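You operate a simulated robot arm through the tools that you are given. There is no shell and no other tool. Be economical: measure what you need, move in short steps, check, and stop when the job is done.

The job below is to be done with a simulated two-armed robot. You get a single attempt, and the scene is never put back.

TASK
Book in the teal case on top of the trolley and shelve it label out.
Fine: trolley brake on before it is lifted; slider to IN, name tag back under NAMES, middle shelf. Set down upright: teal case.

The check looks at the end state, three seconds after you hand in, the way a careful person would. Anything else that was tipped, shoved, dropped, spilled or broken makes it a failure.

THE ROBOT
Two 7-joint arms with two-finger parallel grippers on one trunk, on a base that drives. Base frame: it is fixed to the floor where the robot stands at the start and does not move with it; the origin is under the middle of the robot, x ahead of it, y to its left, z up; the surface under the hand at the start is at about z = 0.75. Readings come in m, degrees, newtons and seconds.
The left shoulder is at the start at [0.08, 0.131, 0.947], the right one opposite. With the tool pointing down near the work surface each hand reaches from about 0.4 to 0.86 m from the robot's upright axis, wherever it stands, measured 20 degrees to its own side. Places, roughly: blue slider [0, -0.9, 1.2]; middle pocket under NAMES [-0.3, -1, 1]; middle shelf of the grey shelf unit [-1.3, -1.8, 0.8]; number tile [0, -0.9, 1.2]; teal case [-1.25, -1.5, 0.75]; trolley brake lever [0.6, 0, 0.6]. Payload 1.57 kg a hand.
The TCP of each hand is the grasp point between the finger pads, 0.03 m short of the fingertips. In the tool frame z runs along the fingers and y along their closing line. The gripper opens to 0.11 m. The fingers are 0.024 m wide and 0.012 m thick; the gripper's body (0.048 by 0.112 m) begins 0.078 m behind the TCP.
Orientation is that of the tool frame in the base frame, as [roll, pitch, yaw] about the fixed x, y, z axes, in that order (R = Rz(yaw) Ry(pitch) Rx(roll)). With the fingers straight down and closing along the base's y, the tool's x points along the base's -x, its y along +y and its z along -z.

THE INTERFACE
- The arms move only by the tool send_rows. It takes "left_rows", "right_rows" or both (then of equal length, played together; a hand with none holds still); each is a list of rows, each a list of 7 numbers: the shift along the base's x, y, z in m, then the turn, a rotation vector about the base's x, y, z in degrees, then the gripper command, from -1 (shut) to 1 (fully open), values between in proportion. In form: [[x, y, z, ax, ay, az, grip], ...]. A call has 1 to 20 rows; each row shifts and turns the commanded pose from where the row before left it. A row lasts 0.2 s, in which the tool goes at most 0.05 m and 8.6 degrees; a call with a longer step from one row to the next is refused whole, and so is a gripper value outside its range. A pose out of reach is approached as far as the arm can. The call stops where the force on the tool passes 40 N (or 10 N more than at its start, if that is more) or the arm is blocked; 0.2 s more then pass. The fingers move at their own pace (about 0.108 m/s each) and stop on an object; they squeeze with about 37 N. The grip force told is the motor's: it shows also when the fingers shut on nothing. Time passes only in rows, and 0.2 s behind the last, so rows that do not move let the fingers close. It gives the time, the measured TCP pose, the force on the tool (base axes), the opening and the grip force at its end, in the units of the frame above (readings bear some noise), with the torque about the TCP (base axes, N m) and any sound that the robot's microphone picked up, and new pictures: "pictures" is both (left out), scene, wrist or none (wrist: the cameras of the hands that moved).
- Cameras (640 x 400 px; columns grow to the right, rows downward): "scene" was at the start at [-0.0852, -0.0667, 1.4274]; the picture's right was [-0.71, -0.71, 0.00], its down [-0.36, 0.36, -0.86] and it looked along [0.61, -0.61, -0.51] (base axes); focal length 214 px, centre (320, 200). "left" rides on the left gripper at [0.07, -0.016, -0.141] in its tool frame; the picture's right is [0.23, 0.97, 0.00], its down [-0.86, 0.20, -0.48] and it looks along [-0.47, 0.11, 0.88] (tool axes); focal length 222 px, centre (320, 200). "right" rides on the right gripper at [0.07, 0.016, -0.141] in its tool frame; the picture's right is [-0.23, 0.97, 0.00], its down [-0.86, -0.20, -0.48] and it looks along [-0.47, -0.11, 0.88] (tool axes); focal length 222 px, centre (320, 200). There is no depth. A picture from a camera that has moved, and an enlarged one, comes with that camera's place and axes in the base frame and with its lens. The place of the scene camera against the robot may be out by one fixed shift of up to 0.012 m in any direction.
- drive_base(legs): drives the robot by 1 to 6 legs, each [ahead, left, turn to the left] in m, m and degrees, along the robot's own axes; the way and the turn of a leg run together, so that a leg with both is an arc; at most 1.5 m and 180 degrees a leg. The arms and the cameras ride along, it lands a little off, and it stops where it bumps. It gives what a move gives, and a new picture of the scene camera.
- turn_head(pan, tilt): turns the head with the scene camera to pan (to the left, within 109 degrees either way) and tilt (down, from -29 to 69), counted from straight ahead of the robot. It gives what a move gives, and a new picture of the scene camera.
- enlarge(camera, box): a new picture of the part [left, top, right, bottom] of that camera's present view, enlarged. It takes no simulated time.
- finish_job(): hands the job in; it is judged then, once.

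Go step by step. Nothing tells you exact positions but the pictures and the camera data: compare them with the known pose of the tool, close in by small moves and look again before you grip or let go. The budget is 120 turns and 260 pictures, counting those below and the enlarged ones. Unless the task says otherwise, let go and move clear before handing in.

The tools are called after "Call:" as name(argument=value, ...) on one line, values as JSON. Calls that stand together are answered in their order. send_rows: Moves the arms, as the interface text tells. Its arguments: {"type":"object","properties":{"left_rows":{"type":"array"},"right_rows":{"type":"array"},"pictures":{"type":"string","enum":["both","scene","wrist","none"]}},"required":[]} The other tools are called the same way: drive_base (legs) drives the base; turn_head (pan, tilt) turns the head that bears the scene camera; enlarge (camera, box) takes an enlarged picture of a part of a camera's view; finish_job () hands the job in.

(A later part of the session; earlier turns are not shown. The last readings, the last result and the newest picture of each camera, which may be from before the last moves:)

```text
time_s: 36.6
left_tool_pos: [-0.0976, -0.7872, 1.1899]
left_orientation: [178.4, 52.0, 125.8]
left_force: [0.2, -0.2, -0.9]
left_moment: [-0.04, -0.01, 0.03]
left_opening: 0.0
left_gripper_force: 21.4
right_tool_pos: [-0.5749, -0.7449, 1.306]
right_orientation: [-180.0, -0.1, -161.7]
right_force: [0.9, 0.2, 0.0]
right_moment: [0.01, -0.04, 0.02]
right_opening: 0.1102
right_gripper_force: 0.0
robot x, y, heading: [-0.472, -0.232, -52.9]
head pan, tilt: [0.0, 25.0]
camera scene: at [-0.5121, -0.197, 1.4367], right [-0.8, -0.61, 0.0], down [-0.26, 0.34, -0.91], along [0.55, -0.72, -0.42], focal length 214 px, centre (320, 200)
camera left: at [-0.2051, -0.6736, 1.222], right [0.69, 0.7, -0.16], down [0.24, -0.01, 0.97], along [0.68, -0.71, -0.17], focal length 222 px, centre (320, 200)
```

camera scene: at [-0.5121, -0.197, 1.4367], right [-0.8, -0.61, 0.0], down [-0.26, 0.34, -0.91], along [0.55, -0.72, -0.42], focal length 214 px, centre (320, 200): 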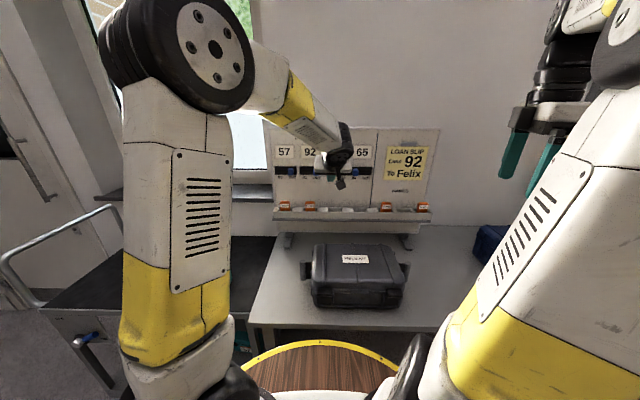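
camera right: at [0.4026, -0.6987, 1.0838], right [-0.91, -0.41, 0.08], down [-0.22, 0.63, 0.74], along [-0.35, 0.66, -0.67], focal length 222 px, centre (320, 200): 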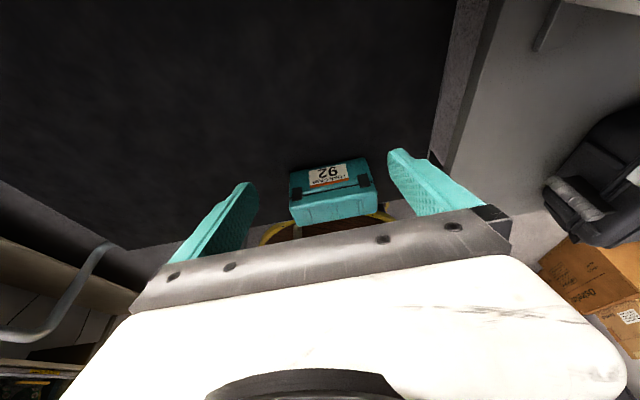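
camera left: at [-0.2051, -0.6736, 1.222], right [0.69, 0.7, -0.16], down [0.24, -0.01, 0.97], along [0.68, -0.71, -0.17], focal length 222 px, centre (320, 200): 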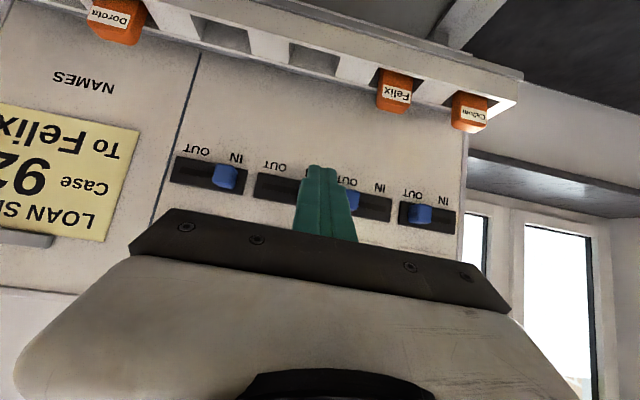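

The gap between the 92 and 59 knobs is only about 3 cm, so instead of pushing with both fingers closed I'll straddle the 92 knob with a narrow opening. Moving in partway to check alignment.

Call:
send_rows(left_rows=[[0.0143, 0.0104, 0, 0, 0, 0, -0.2], [0.0143, 0.0104, 0, 0, 0, 0, -0.2], [0.0143, 0.0104, 0, 0, 0, 0, -0.2], [0.0147, -0.0202, -0.001, 0, 0, 0, -0.2], [0.0148, -0.0202, -0.001, 0, 0, 0, -0.2], [0, 0, 0, 0, 0, 0, -0.2]])

Call:
enlarge(camera="left", box=[220, 100, 460, 250])

Call:
enlarge(camera="scene", box=[264, 130, 392, 210])

```text
time_s: 38.0
left_tool_pos: [-0.0276, -0.7969, 1.1891]
left_orientation: [178.6, 52.0, 126.0]
left_force: [0.0, -0.2, -0.5]
left_moment: [-0.02, 0.01, -0.02]
left_opening: 0.0443
left_gripper_force: 0.1
right_tool_pos: [-0.5725, -0.7442, 1.3067]
right_orientation: [-180.0, 0.0, -161.6]
right_force: [0.5, 0.4, 0.2]
right_moment: [0.0, -0.04, 0.02]
right_opening: 0.1099
right_gripper_force: 0.0
robot x, y, heading: [-0.4751, -0.233, -52.7]
head pan, tilt: [0.0, 25.0]
camera scene: at [-0.5121, -0.1969, 1.4367], right [-0.8, -0.61, 0.0], down [-0.26, 0.34, -0.91], along [0.55, -0.72, -0.42], focal length 214 px, centre (320, 200)
camera left: at [-0.1328, -0.6834, 1.2201], right [0.69, 0.7, -0.16], down [0.24, -0.01, 0.97], along [0.68, -0.71, -0.17], focal length 222 px, centre (320, 200)
```

scene: 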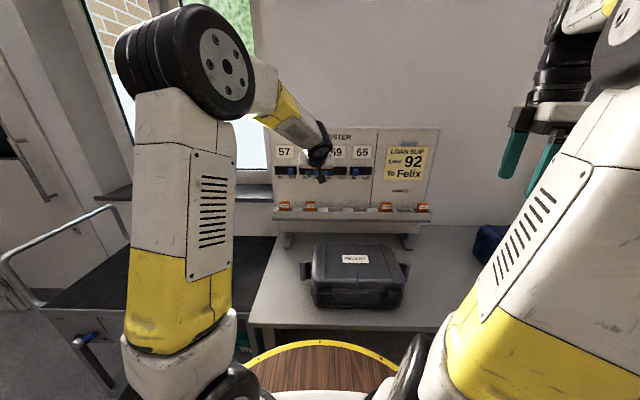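
left: 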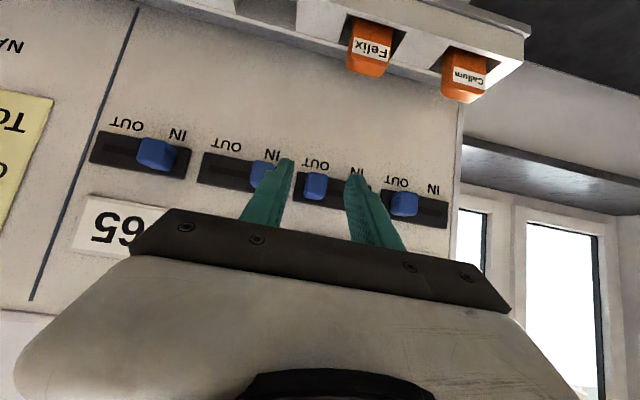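

```text
2.67 times, centred on (340, 175) of left
camera zoom: at [-0.1328, -0.6834, 1.2201], right [0.69, 0.7, -0.16], down [0.24, -0.01, 0.97], along [0.68, -0.71, -0.17], focal length 592 px, centre (267, 267)
```

zoom: 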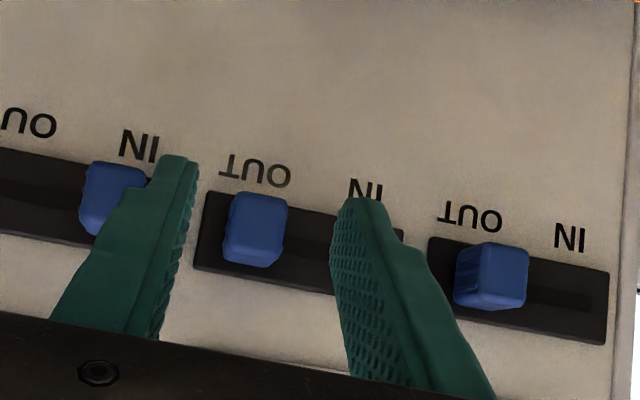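

```text
5.00 times, centred on (328, 170) of scene
camera zoom: at [-0.5121, -0.1969, 1.4367], right [-0.8, -0.61, 0.0], down [-0.26, 0.34, -0.91], along [0.55, -0.72, -0.42], focal length 1072 px, centre (280, 350)
```

zoom: 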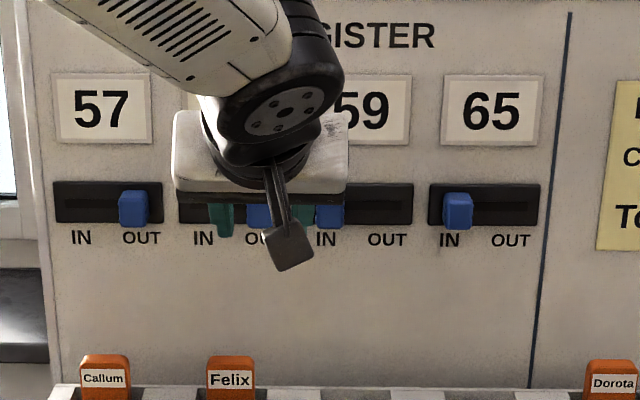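

The fingers straddle the 92 knob well, and projecting forward they stay clear of the 59 knob. Advancing to the board slowly.

Call:
send_rows(left_rows=[[0.0105, -0.0093, 0, 0, 0, 0, -0.2], [0.0081, -0.0111, 0, 0, 0, 0, -0.2], [0.0081, -0.0111, 0, 0, 0, 0, -0.2], [0.0065, -0.009, 0, 0, 0, 0, -0.2], [0, 0, 0, 0, 0, 0, -0.2]], pictures="wrist")

Call:
enlarge(camera="left", box=[220, 100, 460, 250])

```text
time_s: 39.2
left_tool_pos: [0.0052, -0.8376, 1.1904]
left_orientation: [178.4, 51.8, 125.9]
left_force: [0.1, 0.1, -0.5]
left_moment: [0.03, -0.01, 0.03]
left_opening: 0.0439
left_gripper_force: 0.1
right_tool_pos: [-0.5728, -0.7447, 1.3072]
right_orientation: [-179.9, 0.1, -161.6]
right_force: [-0.4, 0.5, 0.0]
right_moment: [-0.03, -0.02, 0.01]
right_opening: 0.1098
right_gripper_force: 0.0
robot x, y, heading: [-0.4733, -0.2303, -52.8]
head pan, tilt: [0.0, 25.0]
camera left: at [-0.1009, -0.7236, 1.221], right [0.69, 0.7, -0.16], down [0.24, -0.01, 0.97], along [0.68, -0.71, -0.17], focal length 222 px, centre (320, 200)
```

left: 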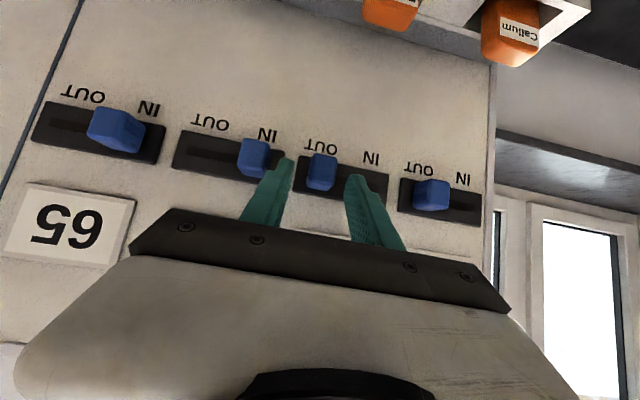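

```text
2.67 times, centred on (340, 175) of left
camera zoom: at [-0.1009, -0.7236, 1.221], right [0.69, 0.7, -0.16], down [0.24, -0.01, 0.97], along [0.68, -0.71, -0.17], focal length 592 px, centre (267, 267)
```

zoom: 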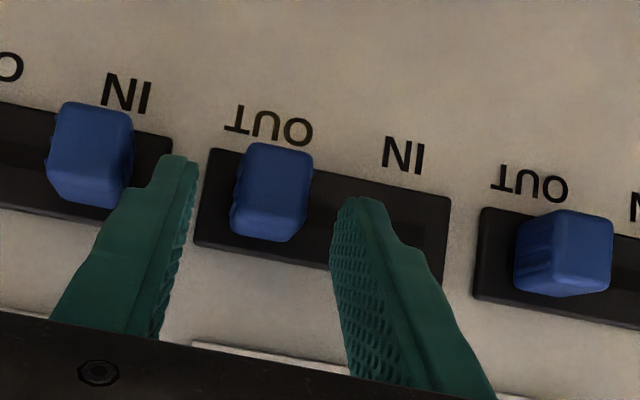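

Alignment is good; advancing further toward the board so the fingertips flank the knob.

Call:
send_rows(left_rows=[[0.0047, -0.0065, 0, 0, 0, 0, -0.2], [0.0047, -0.0065, 0, 0, 0, 0, -0.2], [0.0047, -0.0065, 0, 0, 0, 0, -0.2], [0, 0, 0, 0, 0, 0, -0.2]], pictures="none")

Call:
enlarge(camera="left", box=[220, 70, 460, 220])

```text
time_s: 39.9
left_tool_pos: [0.0156, -0.8502, 1.1891]
left_orientation: [178.5, 51.5, 126.2]
left_force: [-12.5, 19.8, 7.4]
left_moment: [0.23, -0.35, 0.62]
left_opening: 0.0447
left_gripper_force: 0.9
right_tool_pos: [-0.5744, -0.7428, 1.3071]
right_orientation: [179.9, 0.1, -161.6]
right_force: [0.1, 0.2, 0.3]
right_moment: [-0.01, 0.0, -0.03]
right_opening: 0.11
right_gripper_force: 0.1
robot x, y, heading: [-0.4754, -0.232, -52.7]
head pan, tilt: [0.0, 25.0]
stopped in row 3 (left hand): the force on the tool passed its limit at 53 N (the readings are from after the stop); the commanded pose is now the measured one
```

```text
2.67 times, centred on (340, 145) of left
camera zoom: at [-0.0916, -0.737, 1.2216], right [0.69, 0.7, -0.16], down [0.24, -0.01, 0.97], along [0.68, -0.71, -0.18], focal length 592 px, centre (267, 347)
```

zoom: 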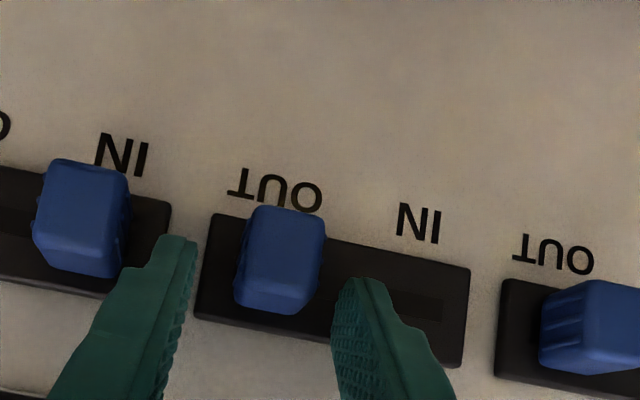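

The tips touched the slot plate, with the knob between them. I'll back off 4 mm and slide the knob left toward IN.

Call:
send_rows(left_rows=[[-0.0024, 0.0032, 0, 0, 0, 0, -0.2], [0.0081, 0.0059, 0, 0, 0, 0, -0.2], [0.0081, 0.0059, 0, 0, 0, 0, -0.2], [0.0081, 0.0059, 0, 0, 0, 0, -0.2], [0.0081, 0.0059, 0, 0, 0, 0, -0.2], [0.0081, 0.0059, 0, 0, 0, 0, -0.2], [0, 0, 0, 0, 0, 0, -0.2]], pictures="none")

Call:
enlarge(camera="left", box=[200, 60, 440, 210])

```text
time_s: 41.5
left_tool_pos: [0.0533, -0.8193, 1.1875]
left_orientation: [178.6, 51.4, 126.1]
left_force: [-0.3, 0.3, 1.2]
left_moment: [0.04, 0.01, 0.01]
left_opening: 0.0438
left_gripper_force: 0.0
right_tool_pos: [-0.5734, -0.7443, 1.3056]
right_orientation: [180.0, 0.0, -161.6]
right_force: [-0.8, -0.4, 0.2]
right_moment: [-0.03, 0.02, -0.02]
right_opening: 0.1101
right_gripper_force: 0.0
robot x, y, heading: [-0.4768, -0.2288, -52.5]
head pan, tilt: [0.0, 25.0]
```

```text
2.67 times, centred on (320, 135) of left
camera zoom: at [-0.0523, -0.7061, 1.2202], right [0.69, 0.7, -0.16], down [0.24, -0.01, 0.97], along [0.68, -0.71, -0.18], focal length 592 px, centre (320, 373)
```

zoom: 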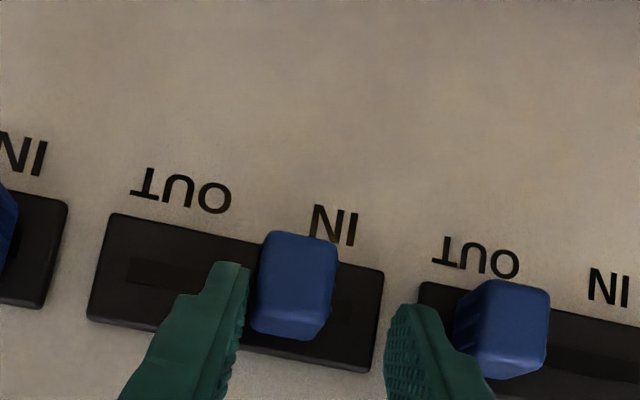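

The knob has nearly reached IN, but the outer finger is getting close to the 57 knob. I'll close the fingers on the 92 knob, which also nudges it toward IN, then push the last few mm.

Call:
send_rows(left_rows=[[0, 0, 0, 0, 0, 0, -0.5], [0, 0, 0, 0, 0, 0, -0.8], [0, 0, 0, 0, 0, 0, -0.8], [0.0016, 0.0012, 0, 0, 0, 0, -0.8], [0.0016, 0.0012, 0, 0, 0, 0, -0.8], [0, 0, 0, 0, 0, 0, -0.8]], pictures="none")

Call:
enlarge(camera="left", box=[200, 60, 440, 210])

```text
time_s: 42.9
left_tool_pos: [0.0547, -0.8187, 1.1886]
left_orientation: [178.6, 51.5, 126.1]
left_force: [-13.9, -6.8, -2.4]
left_moment: [-0.31, 0.34, -0.79]
left_opening: 0.0212
left_gripper_force: 34.7
right_tool_pos: [-0.5734, -0.7445, 1.3051]
right_orientation: [180.0, 0.1, -161.6]
right_force: [-1.0, -0.1, 0.5]
right_moment: [0.01, -0.04, -0.02]
right_opening: 0.11
right_gripper_force: 0.0
robot x, y, heading: [-0.4759, -0.2293, -52.8]
head pan, tilt: [0.0, 25.0]
```

```text
2.67 times, centred on (320, 135) of left
camera zoom: at [-0.0514, -0.7053, 1.2202], right [0.69, 0.7, -0.16], down [0.24, -0.01, 0.97], along [0.68, -0.71, -0.18], focal length 592 px, centre (320, 373)
```

zoom: 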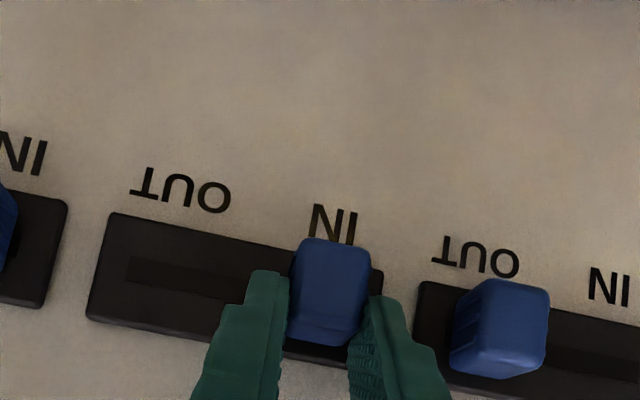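

The knob is hard against its IN stop. I'll open slightly (staying clear of the 57 knob) and withdraw straight back.

Call:
send_rows(left_rows=[[0, 0, 0, 0, 0, 0, -0.4], [0, 0, 0, 0, 0, 0, -0.4], [-0.0059, 0.0081, 0, 0, 0, 0, -0.4], [-0.0118, 0.0161, 0, 0, 0, 0, -0.4], [-0.0177, 0.0242, 0.01, 0, 0, 0, -0.4], [-0.0236, 0.0323, 0.02, 0, 0, 0, -0.4], [-0.0236, 0.0323, 0.02, 0, 0, 0, -0.4]], pictures="both")

Call:
enlarge(camera="left", box=[180, 80, 500, 280])

```text
time_s: 44.5
left_tool_pos: [-0.0249, -0.7048, 1.2387]
left_orientation: [178.4, 51.5, 126.1]
left_force: [0.0, 0.1, -0.6]
left_moment: [0.02, -0.02, 0.0]
left_opening: 0.033
left_gripper_force: 0.1
right_tool_pos: [-0.5726, -0.7445, 1.306]
right_orientation: [180.0, 0.0, -161.6]
right_force: [0.3, -0.6, -0.9]
right_moment: [0.03, 0.02, 0.0]
right_opening: 0.1099
right_gripper_force: 0.1
robot x, y, heading: [-0.4797, -0.23, -52.7]
head pan, tilt: [0.0, 25.0]
camera scene: at [-0.5121, -0.1971, 1.4367], right [-0.8, -0.61, 0.0], down [-0.26, 0.34, -0.91], along [0.55, -0.72, -0.42], focal length 214 px, centre (320, 200)
camera left: at [-0.13, -0.5917, 1.2703], right [0.69, 0.7, -0.16], down [0.24, -0.01, 0.97], along [0.68, -0.71, -0.18], focal length 222 px, centre (320, 200)
```

scene: 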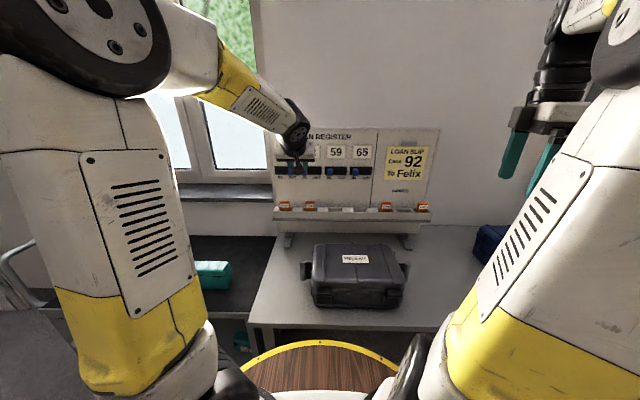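
left: 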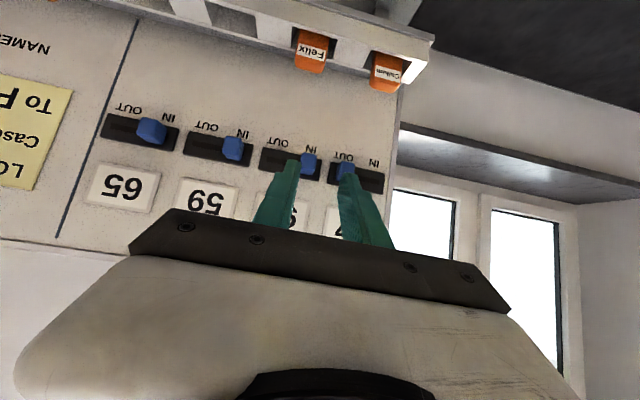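

```text
2.00 times, centred on (340, 180) of left
camera zoom: at [-0.13, -0.5917, 1.2703], right [0.69, 0.7, -0.16], down [0.24, -0.01, 0.97], along [0.68, -0.71, -0.18], focal length 444 px, centre (280, 240)
```

zoom: 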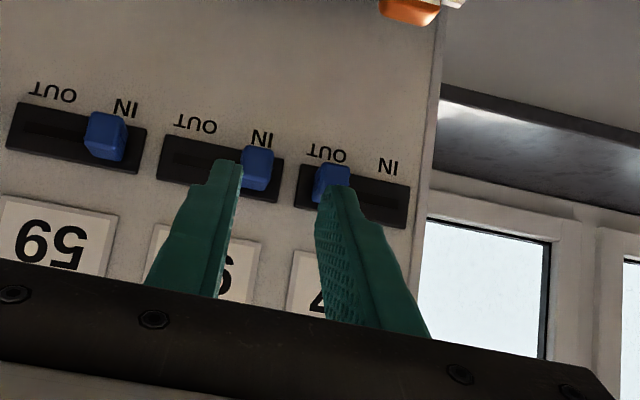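

Slider 92 is at IN with 57 untouched. Next, the Felix tag: I'll open the left hand to about 7 cm and hover above the tag at roughly (0.003, -0.797).

Call:
send_rows(left_rows=[[0.0073, -0.028, -0.025, 0, 0, 0, 0.27], [0.0073, -0.028, -0.035, 0, 0, 0, 0.27], [0.0073, -0.028, -0.045, 0, 0, 0, 0.27], [0, 0, 0, 0, 0, 0, 0.27]], pictures="both")

Call:
enlarge(camera="scene", box=[254, 140, 382, 220])

```text
refused: row 3 steps farther than a row can; nothing moved
```

```text
5.00 times, centred on (318, 180) of scene
camera zoom: at [-0.5121, -0.1971, 1.4367], right [-0.8, -0.61, 0.0], down [-0.26, 0.34, -0.91], along [0.55, -0.72, -0.42], focal length 1072 px, centre (330, 300)
```

zoom: 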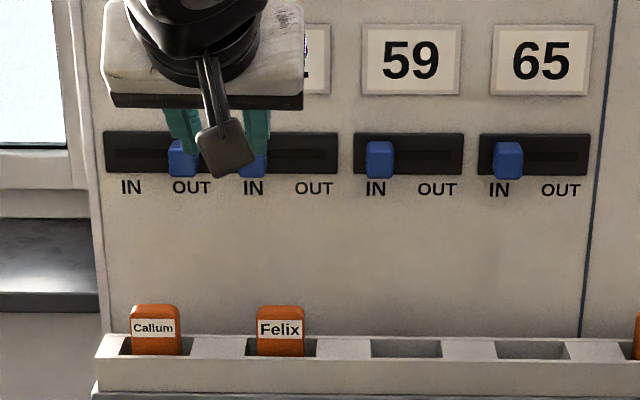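

The register view confirms 92 at IN. Resending with smaller steps.

Call:
send_rows(left_rows=[[0.0055, -0.021, -0.025, 0, 0, 0, 0.27], [0.0055, -0.021, -0.028, 0, 0, 0, 0.27], [0.0055, -0.021, -0.028, 0, 0, 0, 0.27], [0.0055, -0.021, -0.028, 0, 0, 0, 0.27], [0, 0, 0, 0, 0, 0, 0.27]], pictures="both")

Call:
enlarge(camera="scene", box=[254, 140, 382, 220])

```text
time_s: 45.7
left_tool_pos: [-0.0007, -0.787, 1.1297]
left_orientation: [178.5, 51.5, 126.1]
left_force: [-0.1, -0.5, 0.2]
left_moment: [-0.01, 0.01, 0.03]
left_opening: 0.07
left_gripper_force: 0.1
right_tool_pos: [-0.5735, -0.7431, 1.3061]
right_orientation: [-180.0, 0.0, -161.7]
right_force: [0.1, 0.4, -0.1]
right_moment: [-0.06, 0.01, 0.0]
right_opening: 0.1101
right_gripper_force: 0.1
robot x, y, heading: [-0.4747, -0.235, -52.7]
head pan, tilt: [0.0, 25.0]
camera scene: at [-0.5123, -0.1967, 1.4367], right [-0.8, -0.61, 0.0], down [-0.26, 0.34, -0.91], along [0.55, -0.72, -0.42], focal length 214 px, centre (320, 200)
camera left: at [-0.1091, -0.6741, 1.162], right [0.69, 0.7, -0.16], down [0.24, -0.01, 0.97], along [0.68, -0.71, -0.18], focal length 222 px, centre (320, 200)
```

scene: 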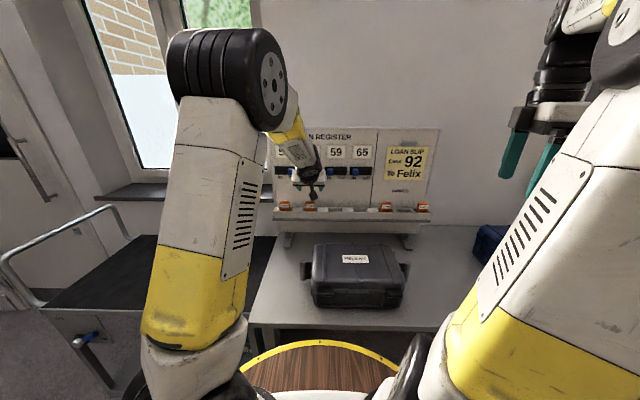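
left: 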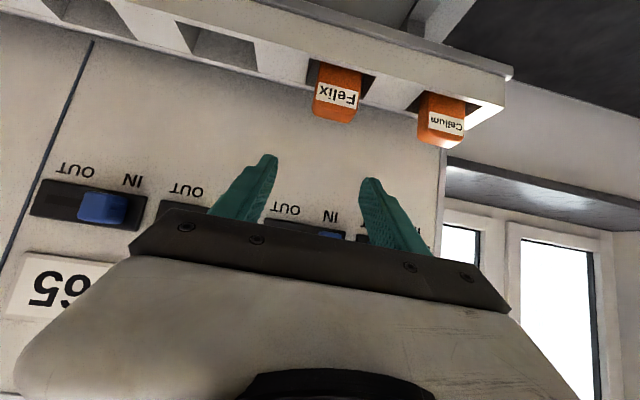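

```text
5.00 times, centred on (318, 180) of scene
camera zoom: at [-0.5123, -0.1967, 1.4367], right [-0.8, -0.61, 0.0], down [-0.26, 0.34, -0.91], along [0.55, -0.72, -0.42], focal length 1072 px, centre (330, 300)
```

zoom: 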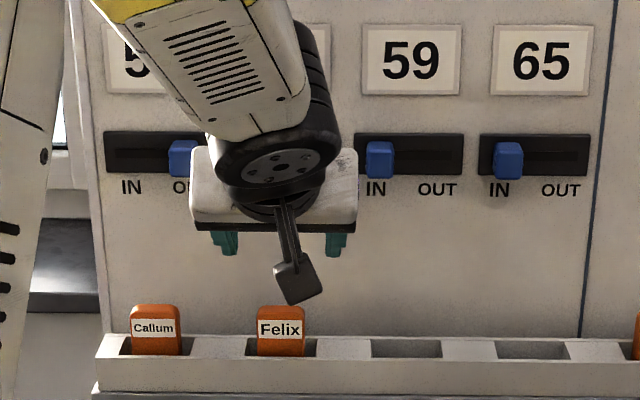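

Horizontally the fingers are centred on the Felix tag. Descending vertically around it.

Call:
send_rows(left_rows=[[0, 0, -0.02, 0, 0, 0, 0.27], [0, 0, -0.02, 0, 0, 0, 0.27], [0, 0, -0.01, 0, 0, 0, 0.27], [0, 0, -0.01, 0, 0, 0, 0.27], [0, 0, -0.005, 0, 0, 0, 0.27], [0, 0, 0, 0, 0, 0, 0.27]], pictures="wrist")

Call:
enlarge(camera="left", box=[200, 80, 440, 230])

Call:
enlarge(camera="scene", box=[254, 140, 382, 220])

```text
time_s: 47.1
left_tool_pos: [-0.0026, -0.7884, 1.0637]
left_orientation: [178.5, 51.5, 126.1]
left_force: [0.3, 0.1, -0.3]
left_moment: [-0.01, -0.01, -0.01]
left_opening: 0.0702
left_gripper_force: 0.0
right_tool_pos: [-0.573, -0.7439, 1.3059]
right_orientation: [-179.9, 0.0, -161.6]
right_force: [0.7, -0.1, -0.7]
right_moment: [-0.01, 0.0, -0.01]
right_opening: 0.1101
right_gripper_force: 0.1
robot x, y, heading: [-0.4755, -0.2295, -52.9]
head pan, tilt: [0.0, 25.0]
camera left: at [-0.1092, -0.6751, 1.0968], right [0.69, 0.7, -0.16], down [0.24, -0.01, 0.97], along [0.68, -0.71, -0.18], focal length 222 px, centre (320, 200)
```

left: 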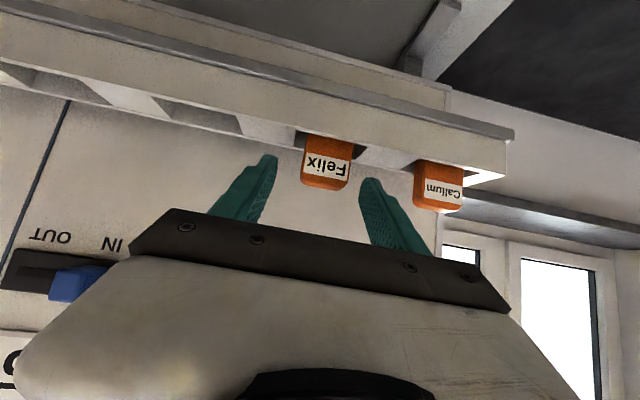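

```text
2.67 times, centred on (320, 155) of left
camera zoom: at [-0.1092, -0.6751, 1.0968], right [0.69, 0.7, -0.16], down [0.24, -0.01, 0.97], along [0.68, -0.71, -0.18], focal length 592 px, centre (320, 320)
```

zoom: 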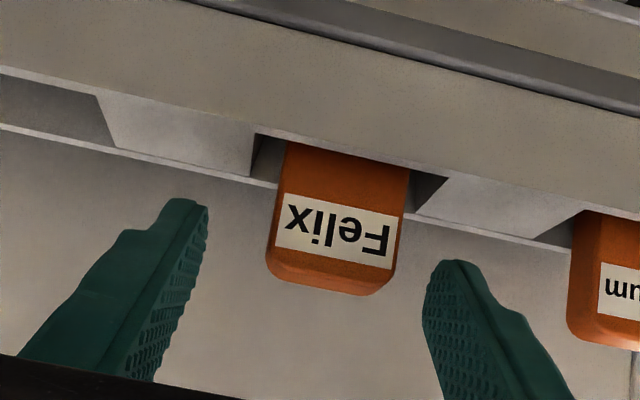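

```text
5.00 times, centred on (318, 180) of scene
camera zoom: at [-0.5123, -0.1967, 1.4367], right [-0.8, -0.61, 0.0], down [-0.26, 0.34, -0.91], along [0.55, -0.72, -0.42], focal length 1072 px, centre (330, 300)
```

zoom: 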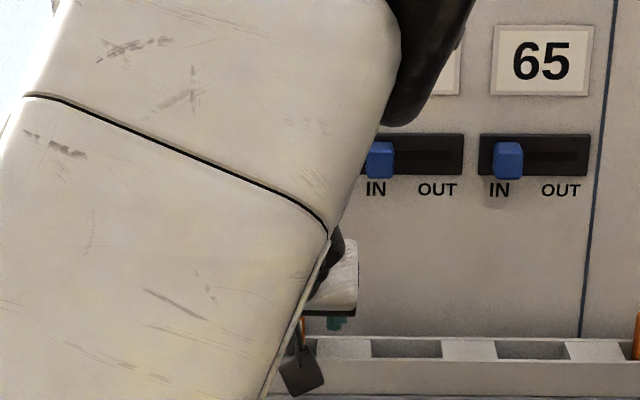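

The tag sits between the fingers but the tips are barely as deep as its face. I'll go about 12 mm deeper, re-centre a few mm, and close.

Call:
send_rows(left_rows=[[0.0055, -0.0045, 0, 0, 0, 0, 0.27], [0.006, -0.0035, -0.002, 0, 0, 0, 0.27], [0, 0, 0, 0, 0, 0, -0.2], [0, 0, 0, 0, 0, 0, -0.8], [0, 0, 0, 0, 0, 0, -0.8], [0, 0, 0, 0, 0, 0, -0.8]], pictures="wrist")

Call:
enlarge(camera="left", box=[200, 80, 440, 230])

```text
time_s: 48.5
left_tool_pos: [0.0077, -0.7953, 1.0625]
left_orientation: [178.4, 51.4, 126.1]
left_force: [0.9, -0.8, 0.6]
left_moment: [-0.01, 0.01, 0.02]
left_opening: 0.0388
left_gripper_force: 36.8
right_tool_pos: [-0.5741, -0.7438, 1.306]
right_orientation: [-180.0, 0.0, -161.6]
right_force: [0.0, 0.5, 0.1]
right_moment: [-0.02, -0.01, -0.03]
right_opening: 0.1101
right_gripper_force: 0.1
robot x, y, heading: [-0.479, -0.2305, -52.8]
head pan, tilt: [0.0, 25.0]
camera left: at [-0.0983, -0.6828, 1.0947], right [0.69, 0.7, -0.16], down [0.24, -0.01, 0.97], along [0.68, -0.71, -0.18], focal length 222 px, centre (320, 200)
```

left: 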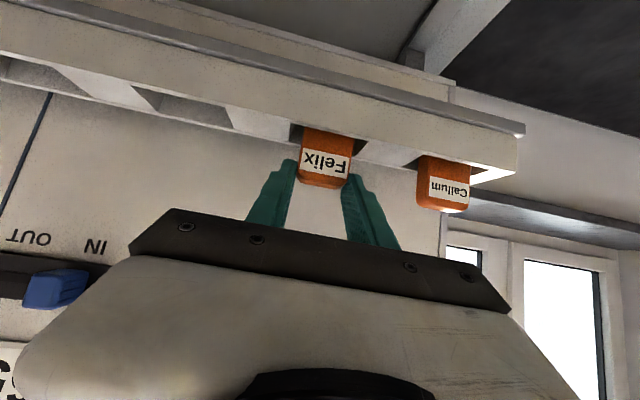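

```text
2.67 times, centred on (320, 155) of left
camera zoom: at [-0.0983, -0.6828, 1.0947], right [0.69, 0.7, -0.16], down [0.24, -0.01, 0.97], along [0.68, -0.71, -0.18], focal length 592 px, centre (320, 320)
```

zoom: 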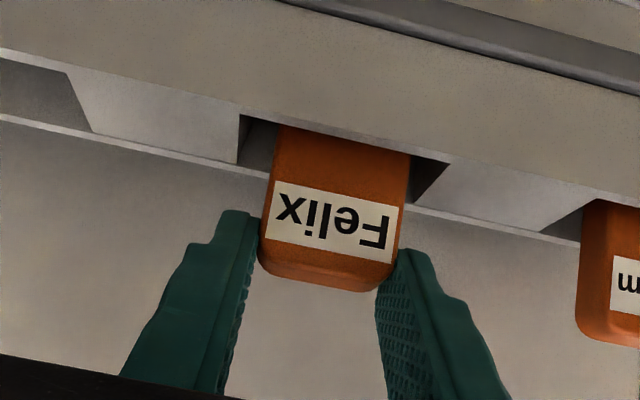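

The tag is gripped at its sides (3.9 cm). Lifting it straight up.

Call:
send_rows(left_rows=[[0, 0, 0.01, 0, 0, 0, -0.8], [0, 0, 0.01, 0, 0, 0, -0.8], [0, 0, 0.015, 0, 0, 0, -0.8], [0, 0, 0.02, 0, 0, 0, -0.8], [0, 0, 0.02, 0, 0, 0, -0.8], [0, 0, 0, 0, 0, 0, -0.8]], pictures="wrist")

Call:
enlarge(camera="left", box=[200, 60, 440, 210])

```text
time_s: 49.9
left_tool_pos: [0.0079, -0.7943, 1.1368]
left_orientation: [178.5, 51.5, 126.1]
left_force: [0.3, 0.0, -0.4]
left_moment: [0.01, -0.02, 0.01]
left_opening: 0.0388
left_gripper_force: 36.4
right_tool_pos: [-0.5733, -0.7453, 1.3068]
right_orientation: [180.0, -0.1, -161.6]
right_force: [0.5, 0.0, 0.1]
right_moment: [0.0, -0.03, 0.01]
right_opening: 0.1099
right_gripper_force: 0.0
robot x, y, heading: [-0.4752, -0.2308, -52.8]
head pan, tilt: [0.0, 25.0]
camera left: at [-0.0983, -0.6817, 1.1687], right [0.69, 0.7, -0.16], down [0.24, -0.02, 0.97], along [0.68, -0.71, -0.18], focal length 222 px, centre (320, 200)
```

left: 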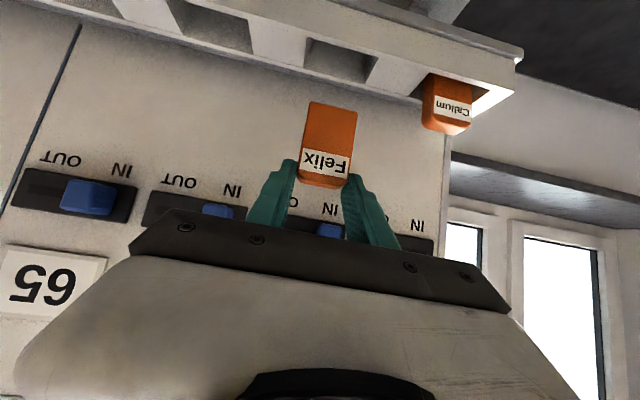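

```text
2.67 times, centred on (320, 135) of left
camera zoom: at [-0.0983, -0.6817, 1.1687], right [0.69, 0.7, -0.16], down [0.24, -0.02, 0.97], along [0.68, -0.71, -0.18], focal length 592 px, centre (320, 373)
```

zoom: 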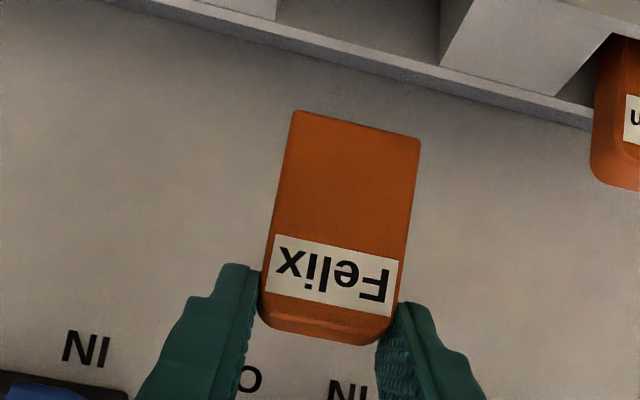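

The tag is free and hangs straight. I'll shift the right hand aside and carry the tag along the tray, a bit higher, to above the middle NAMES pocket.

Call:
send_rows(right_rows=[[-0.02, -0.015, 0.01, 0, 0, 0, 1], [-0.02, -0.015, 0.01, 0, 0, 0, 1], [-0.02, -0.015, 0.01, 0, 0, 0, 1], [-0.02, -0.015, 0, 0, 0, 0, 1], [-0.02, -0.015, 0, 0, 0, 0, 1], [-0.02, -0.015, 0, 0, 0, 0, 1], [0, 0, 0, 0, 0, 0, 1], [0, 0, 0, 0, 0, 0, 1], [0, 0, 0, 0, 0, 0, 1], [0, 0, 0, 0, 0, 0, 1], [0, 0, 0, 0, 0, 0, 1], [0, 0, 0, 0, 0, 0, 1]], left_rows=[[0, 0, 0.015, 0, 0, 0, -0.8], [0, 0, 0.015, 0, 0, 0, -0.8], [-0.0304, -0.0222, 0, 0, 0, 0, -0.8], [-0.0304, -0.0222, 0, 0, 0, 0, -0.8], [-0.0304, -0.0222, 0, 0, 0, 0, -0.8], [-0.0304, -0.0222, 0, 0, 0, 0, -0.8], [-0.0304, -0.0222, 0, 0, 0, 0, -0.8], [-0.0304, -0.0222, 0, 0, 0, 0, -0.8], [-0.0304, -0.0222, 0, 0, 0, 0, -0.8], [-0.0304, -0.0222, 0, 0, 0, 0, -0.8], [-0.0304, -0.0222, 0, 0, 0, 0, -0.8], [-0.0304, -0.0222, 0, 0, 0, 0, -0.8]], pictures="none")

Call:
enlarge(camera="left", box=[160, 0, 480, 200])

Call:
enlarge(camera="scene", box=[340, 150, 468, 230])

```text
time_s: 52.5
left_tool_pos: [-0.2932, -1.0174, 1.1645]
left_orientation: [178.4, 51.5, 126.2]
left_force: [1.2, -0.1, -0.3]
left_moment: [0.0, 0.02, -0.04]
left_opening: 0.0385
left_gripper_force: 36.3
right_tool_pos: [-0.6916, -0.8358, 1.3373]
right_orientation: [-180.0, 0.1, -161.5]
right_force: [0.0, 0.1, 0.0]
right_moment: [-0.05, 0.02, -0.03]
right_opening: 0.11
right_gripper_force: 0.1
robot x, y, heading: [-0.4692, -0.2308, -52.6]
head pan, tilt: [0.0, 25.0]
```

```text
2.00 times, centred on (320, 100) of left
camera zoom: at [-0.4009, -0.9048, 1.1971], right [0.69, 0.71, -0.16], down [0.24, -0.01, 0.97], along [0.68, -0.71, -0.18], focal length 444 px, centre (320, 400)
```

zoom: 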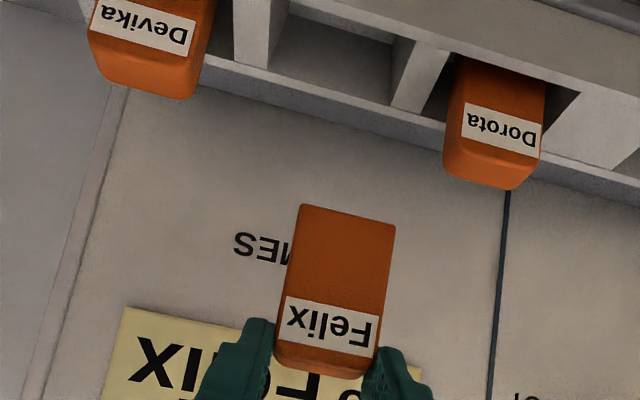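

```text
5.00 times, centred on (404, 190) of scene
camera zoom: at [-0.5121, -0.1965, 1.4367], right [-0.8, -0.61, 0.0], down [-0.26, 0.34, -0.91], along [0.55, -0.72, -0.42], focal length 1072 px, centre (-100, 250)
```

zoom: 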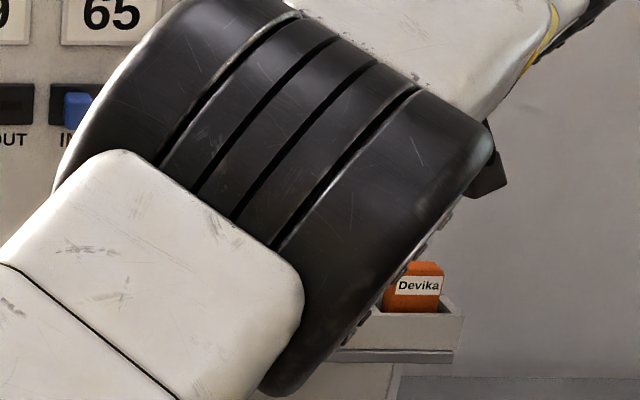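

The view is inverted: the empty middle pocket lies between Devika and Dorota, and the tag needs about 12 mm more to the right. Shifting and descending partway.

Call:
send_rows(left_rows=[[-0.0097, -0.0071, 0, 0, 0, 0, -0.8], [0, 0, -0.015, 0, 0, 0, -0.8], [0, 0, -0.015, 0, 0, 0, -0.8], [0, 0, 0, 0, 0, 0, -0.8]], pictures="none")

Call:
enlarge(camera="left", box=[160, 0, 480, 200])

```text
time_s: 53.5
left_tool_pos: [-0.3061, -1.0244, 1.1361]
left_orientation: [178.4, 51.5, 126.1]
left_force: [0.2, -0.4, -0.4]
left_moment: [-0.01, 0.01, -0.01]
left_opening: 0.0388
left_gripper_force: 37.2
right_tool_pos: [-0.6909, -0.8364, 1.3371]
right_orientation: [-179.9, 0.0, -161.6]
right_force: [-0.4, 0.1, 0.4]
right_moment: [-0.01, 0.02, 0.0]
right_opening: 0.1099
right_gripper_force: 0.1
robot x, y, heading: [-0.4695, -0.2292, -52.6]
head pan, tilt: [0.0, 25.0]
```

```text
2.00 times, centred on (320, 100) of left
camera zoom: at [-0.412, -0.9117, 1.1685], right [0.69, 0.7, -0.16], down [0.24, -0.01, 0.97], along [0.68, -0.71, -0.18], focal length 444 px, centre (320, 400)
```

zoom: 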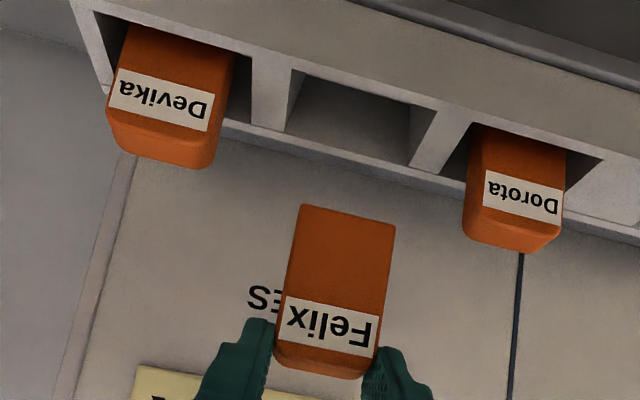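

At this same height the pocket now appears exactly where the original Felix pocket appeared after lifting, so the alignment matches. Descending vertically to the same height as at pickup.

Call:
send_rows(left_rows=[[0, 0, -0.015, 0, 0, 0, -0.8], [0, 0, -0.015, 0, 0, 0, -0.8], [0, 0, -0.01, 0, 0, 0, -0.8], [0, 0, 0, 0, 0, 0, -0.8]], pictures="none")

Call:
enlarge(camera="left", box=[160, 40, 480, 240])

```text
time_s: 54.5
left_tool_pos: [-0.3058, -1.0249, 1.0956]
left_orientation: [178.4, 51.4, 126.1]
left_force: [-0.1, 0.2, 0.0]
left_moment: [0.03, 0.01, -0.03]
left_opening: 0.0387
left_gripper_force: 36.4
right_tool_pos: [-0.6915, -0.8366, 1.3361]
right_orientation: [-180.0, 0.0, -161.5]
right_force: [-0.4, 0.0, 0.7]
right_moment: [0.01, 0.03, 0.01]
right_opening: 0.1098
right_gripper_force: 0.1
robot x, y, heading: [-0.4717, -0.2325, -52.4]
head pan, tilt: [0.0, 25.0]
```

```text
2.00 times, centred on (320, 140) of left
camera zoom: at [-0.4129, -0.9121, 1.1276], right [0.69, 0.7, -0.16], down [0.24, -0.01, 0.97], along [0.68, -0.71, -0.18], focal length 444 px, centre (320, 320)
```

zoom: 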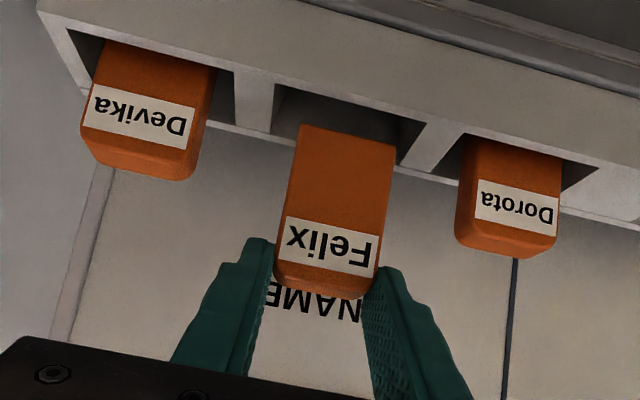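

The tag's lower edge is entering the pocket cleanly. Continuing down.

Call:
send_rows(left_rows=[[0, 0, -0.01, 0, 0, 0, -0.8], [0, 0, -0.01, 0, 0, 0, -0.8], [0, 0, -0.008, 0, 0, 0, -0.8], [0, 0, -0.004, 0, 0, 0, -0.8], [0, 0, 0, 0, 0, 0, -0.8]], pictures="none")

Call:
enlarge(camera="left", box=[160, 40, 480, 240])

```text
time_s: 55.7
left_tool_pos: [-0.306, -1.025, 1.0626]
left_orientation: [178.5, 51.4, 126.1]
left_force: [-0.2, 0.5, -0.7]
left_moment: [-0.01, 0.03, 0.01]
left_opening: 0.0387
left_gripper_force: 36.8
right_tool_pos: [-0.693, -0.8368, 1.3362]
right_orientation: [180.0, -0.1, -161.5]
right_force: [-0.1, 0.3, -0.1]
right_moment: [-0.01, -0.04, -0.02]
right_opening: 0.11
right_gripper_force: 0.0
robot x, y, heading: [-0.4786, -0.2309, -53.0]
head pan, tilt: [0.0, 25.0]
```

```text
2.00 times, centred on (320, 140) of left
camera zoom: at [-0.4121, -0.9116, 1.0962], right [0.69, 0.7, -0.16], down [0.24, -0.01, 0.97], along [0.68, -0.71, -0.18], focal length 444 px, centre (320, 320)
```

zoom: 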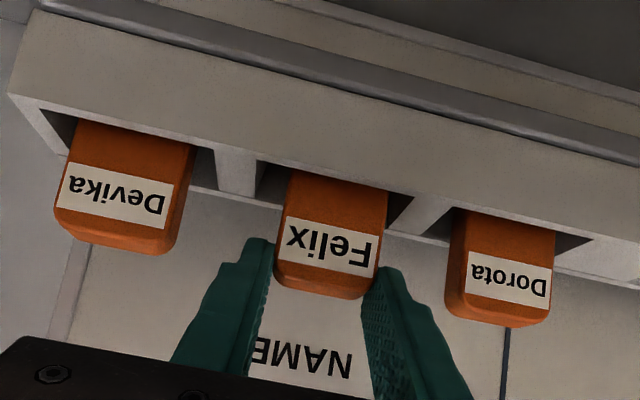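

The tag sits in the pocket level with its neighbours. I'll open just enough to release and rise straight up.

Call:
send_rows(left_rows=[[0, 0, -0.001, 0, 0, 0, -0.8], [0, 0, 0, 0, 0, 0, -0.1], [0, 0, 0, 0, 0, 0, -0.1], [-0.0059, 0.0081, 0.008, 0, 0, 0, -0.1], [-0.0059, 0.0081, 0.012, 0, 0, 0, -0.1], [-0.0118, 0.0161, 0.02, 0, 0, 0, -0.1], [-0.0177, 0.0242, 0.03, 0, 0, 0, -0.1], [-0.0177, 0.0242, 0.03, 0, 0, 0, -0.1], [-0.0177, 0.0242, 0.03, 0, 0, 0, -0.1]], pictures="wrist")

Call:
enlarge(camera="left", box=[160, 0, 480, 200])

```text
time_s: 57.7
left_tool_pos: [-0.3799, -0.9201, 1.1952]
left_orientation: [178.4, 51.4, 126.2]
left_force: [0.1, 0.0, 0.0]
left_moment: [0.0, 0.02, 0.01]
left_opening: 0.0496
left_gripper_force: 0.1
right_tool_pos: [-0.6917, -0.8356, 1.3376]
right_orientation: [-180.0, 0.1, -161.6]
right_force: [0.0, -0.5, -1.4]
right_moment: [0.02, 0.04, 0.0]
right_opening: 0.1101
right_gripper_force: 0.1
robot x, y, heading: [-0.4737, -0.2328, -52.6]
head pan, tilt: [0.0, 25.0]
camera left: at [-0.4869, -0.8076, 1.2277], right [0.69, 0.7, -0.16], down [0.24, -0.02, 0.97], along [0.68, -0.71, -0.18], focal length 222 px, centre (320, 200)
```

left: 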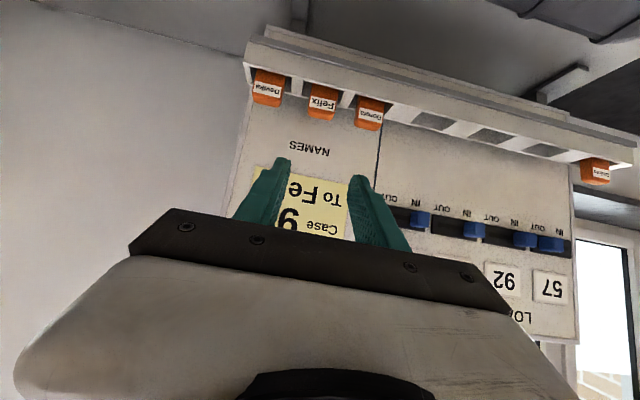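

```text
2.00 times, centred on (320, 100) of left
camera zoom: at [-0.4869, -0.8076, 1.2277], right [0.69, 0.7, -0.16], down [0.24, -0.02, 0.97], along [0.68, -0.71, -0.18], focal length 444 px, centre (320, 400)
```

zoom: 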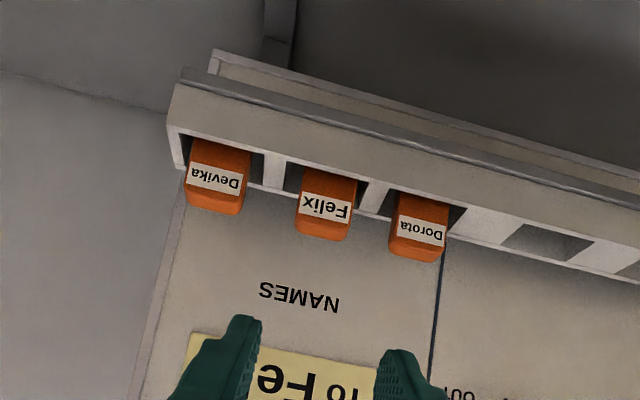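

Felix is now in the middle NAMES pocket. Next I'll study the shelf unit before picking up the case.

Call:
send_rows(left_rows=[[-0.02, 0.03, 0.02, 5.4, 3.93, 0, -0.1], [-0.01, 0.03, 0.02, 5.4, 3.93, 0, -0.1], [0, 0.03, 0.02, 5.4, 3.93, 0, 1], [0.02, 0.03, 0.01, 5.4, 3.93, 0, 1], [0.03, 0.03, 0.01, 5.4, 3.93, 0, 1], [0.03, 0.03, 0.0, 5.4, 3.93, 0, 1], [0.03, 0.03, 0.0, 5.4, 3.93, 0, 1], [0.03, 0.02, 0.0, 3.2, 2.3, 0, 1]], pictures="none")

Call:
turn_head(pan=-55, tilt=20)

Call:
enlarge(camera="scene", box=[200, 0, 520, 300])

```text
time_s: 59.5
left_tool_pos: [-0.2733, -0.6921, 1.2735]
left_orientation: [178.4, 0.8, 125.9]
left_force: [0.1, 0.7, 0.3]
left_moment: [0.01, -0.02, -0.02]
left_opening: 0.11
left_gripper_force: 0.1
right_tool_pos: [-0.6929, -0.8373, 1.3373]
right_orientation: [-180.0, 0.0, -161.6]
right_force: [-0.5, -0.1, -0.3]
right_moment: [0.01, -0.05, 0.02]
right_opening: 0.11
right_gripper_force: 0.0
robot x, y, heading: [-0.4727, -0.2338, -52.8]
head pan, tilt: [0.0, 25.0]
```

```text
time_s: 60.8
left_tool_pos: [-0.2714, -0.6928, 1.2729]
left_orientation: [178.4, 0.8, 126.1]
left_force: [-0.1, 0.2, 0.4]
left_moment: [-0.03, -0.04, 0.03]
left_opening: 0.11
left_gripper_force: 0.0
right_tool_pos: [-0.6922, -0.836, 1.3371]
right_orientation: [179.9, 0.1, -161.6]
right_force: [-0.8, 0.4, -0.2]
right_moment: [0.03, 0.01, -0.02]
right_opening: 0.11
right_gripper_force: 0.0
robot x, y, heading: [-0.4746, -0.2309, -52.6]
head pan, tilt: [-55.0, 20.0]
camera scene: at [-0.5964, -0.2122, 1.4448], right [-0.95, 0.3, 0.0], down [0.1, 0.33, -0.94], along [-0.28, -0.9, -0.34], focal length 214 px, centre (320, 200)
```

scene: 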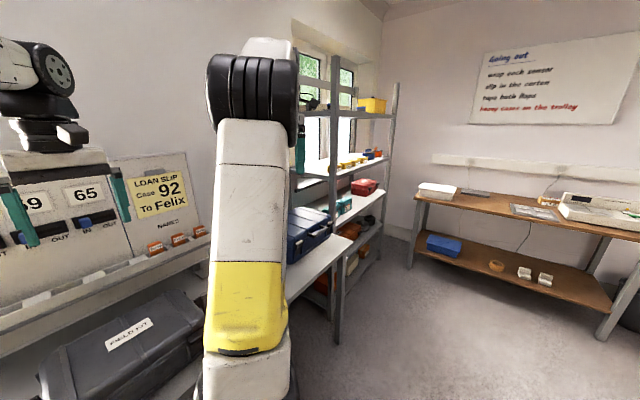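

```text
1.33 times, centred on (360, 150) of scene
camera zoom: at [-0.5964, -0.2122, 1.4448], right [-0.95, 0.3, 0.0], down [0.1, 0.33, -0.94], along [-0.28, -0.9, -0.34], focal length 286 px, centre (267, 267)
```

zoom: 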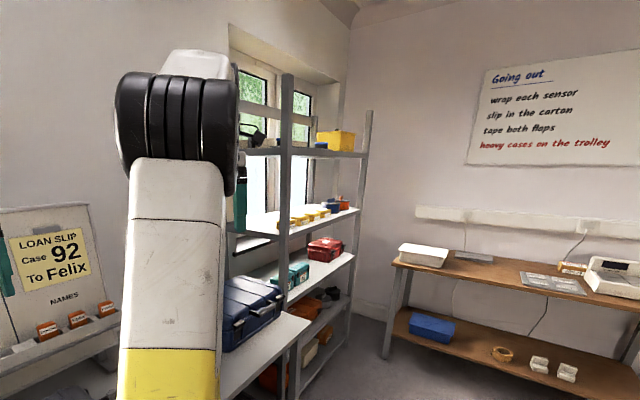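

The unit's third board, around z 0.8, holds a red and a teal case. Before choosing a grip I want a frontal look at that shelf, so I'll slide right along the table front.

Call:
drive_base(legs=[[-0.1, 0, 0], [0, -1.3, 0]])

Call:
turn_head(pan=0, tilt=20)

```text
time_s: 68.0
left_tool_pos: [-1.336, -1.3983, 1.2722]
left_orientation: [178.4, 0.8, 127.3]
left_force: [-0.1, 0.2, 0.7]
left_moment: [-0.01, -0.05, 0.0]
left_opening: 0.1101
left_gripper_force: 0.0
right_tool_pos: [-1.7528, -1.5502, 1.3374]
right_orientation: [-180.0, 0.0, -160.5]
right_force: [0.3, -0.2, -1.0]
right_moment: [0.0, 0.01, -0.01]
right_opening: 0.11
right_gripper_force: 0.2
robot x, y, heading: [-1.5454, -0.9417, -51.3]
head pan, tilt: [-55.0, 20.0]
camera scene: at [-1.6714, -0.9241, 1.4448], right [-0.96, 0.28, 0.0], down [0.1, 0.33, -0.94], along [-0.27, -0.9, -0.34], focal length 214 px, centre (320, 200)
```

scene: 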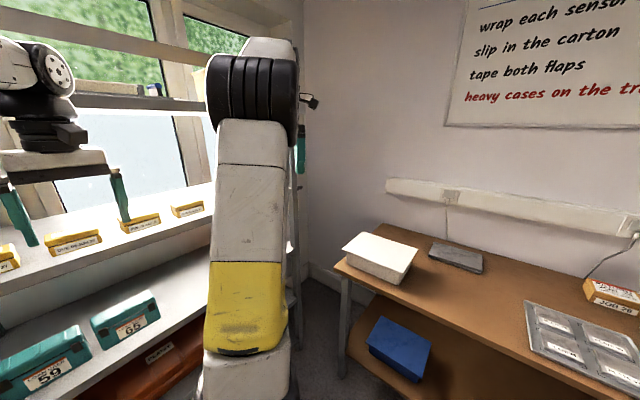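

```text
time_s: 69.2
left_tool_pos: [-1.3365, -1.3986, 1.2731]
left_orientation: [178.4, 0.8, 127.2]
left_force: [-0.2, 0.2, -0.1]
left_moment: [-0.03, -0.01, 0.01]
left_opening: 0.11
left_gripper_force: 0.1
right_tool_pos: [-1.7541, -1.5492, 1.3375]
right_orientation: [180.0, 0.0, -160.3]
right_force: [0.2, -0.7, -0.1]
right_moment: [-0.01, 0.01, -0.02]
right_opening: 0.1099
right_gripper_force: 0.1
robot x, y, heading: [-1.5494, -0.9431, -51.3]
head pan, tilt: [0.0, 20.0]
camera scene: at [-1.5871, -0.9077, 1.4448], right [-0.78, -0.62, 0.0], down [-0.21, 0.27, -0.94], along [0.58, -0.74, -0.34], focal length 214 px, centre (320, 200)
```

scene: 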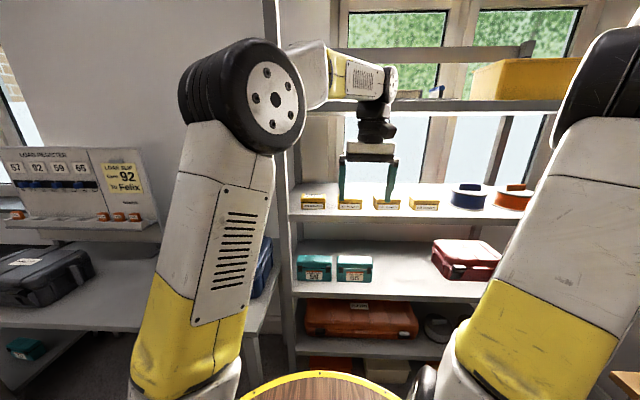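

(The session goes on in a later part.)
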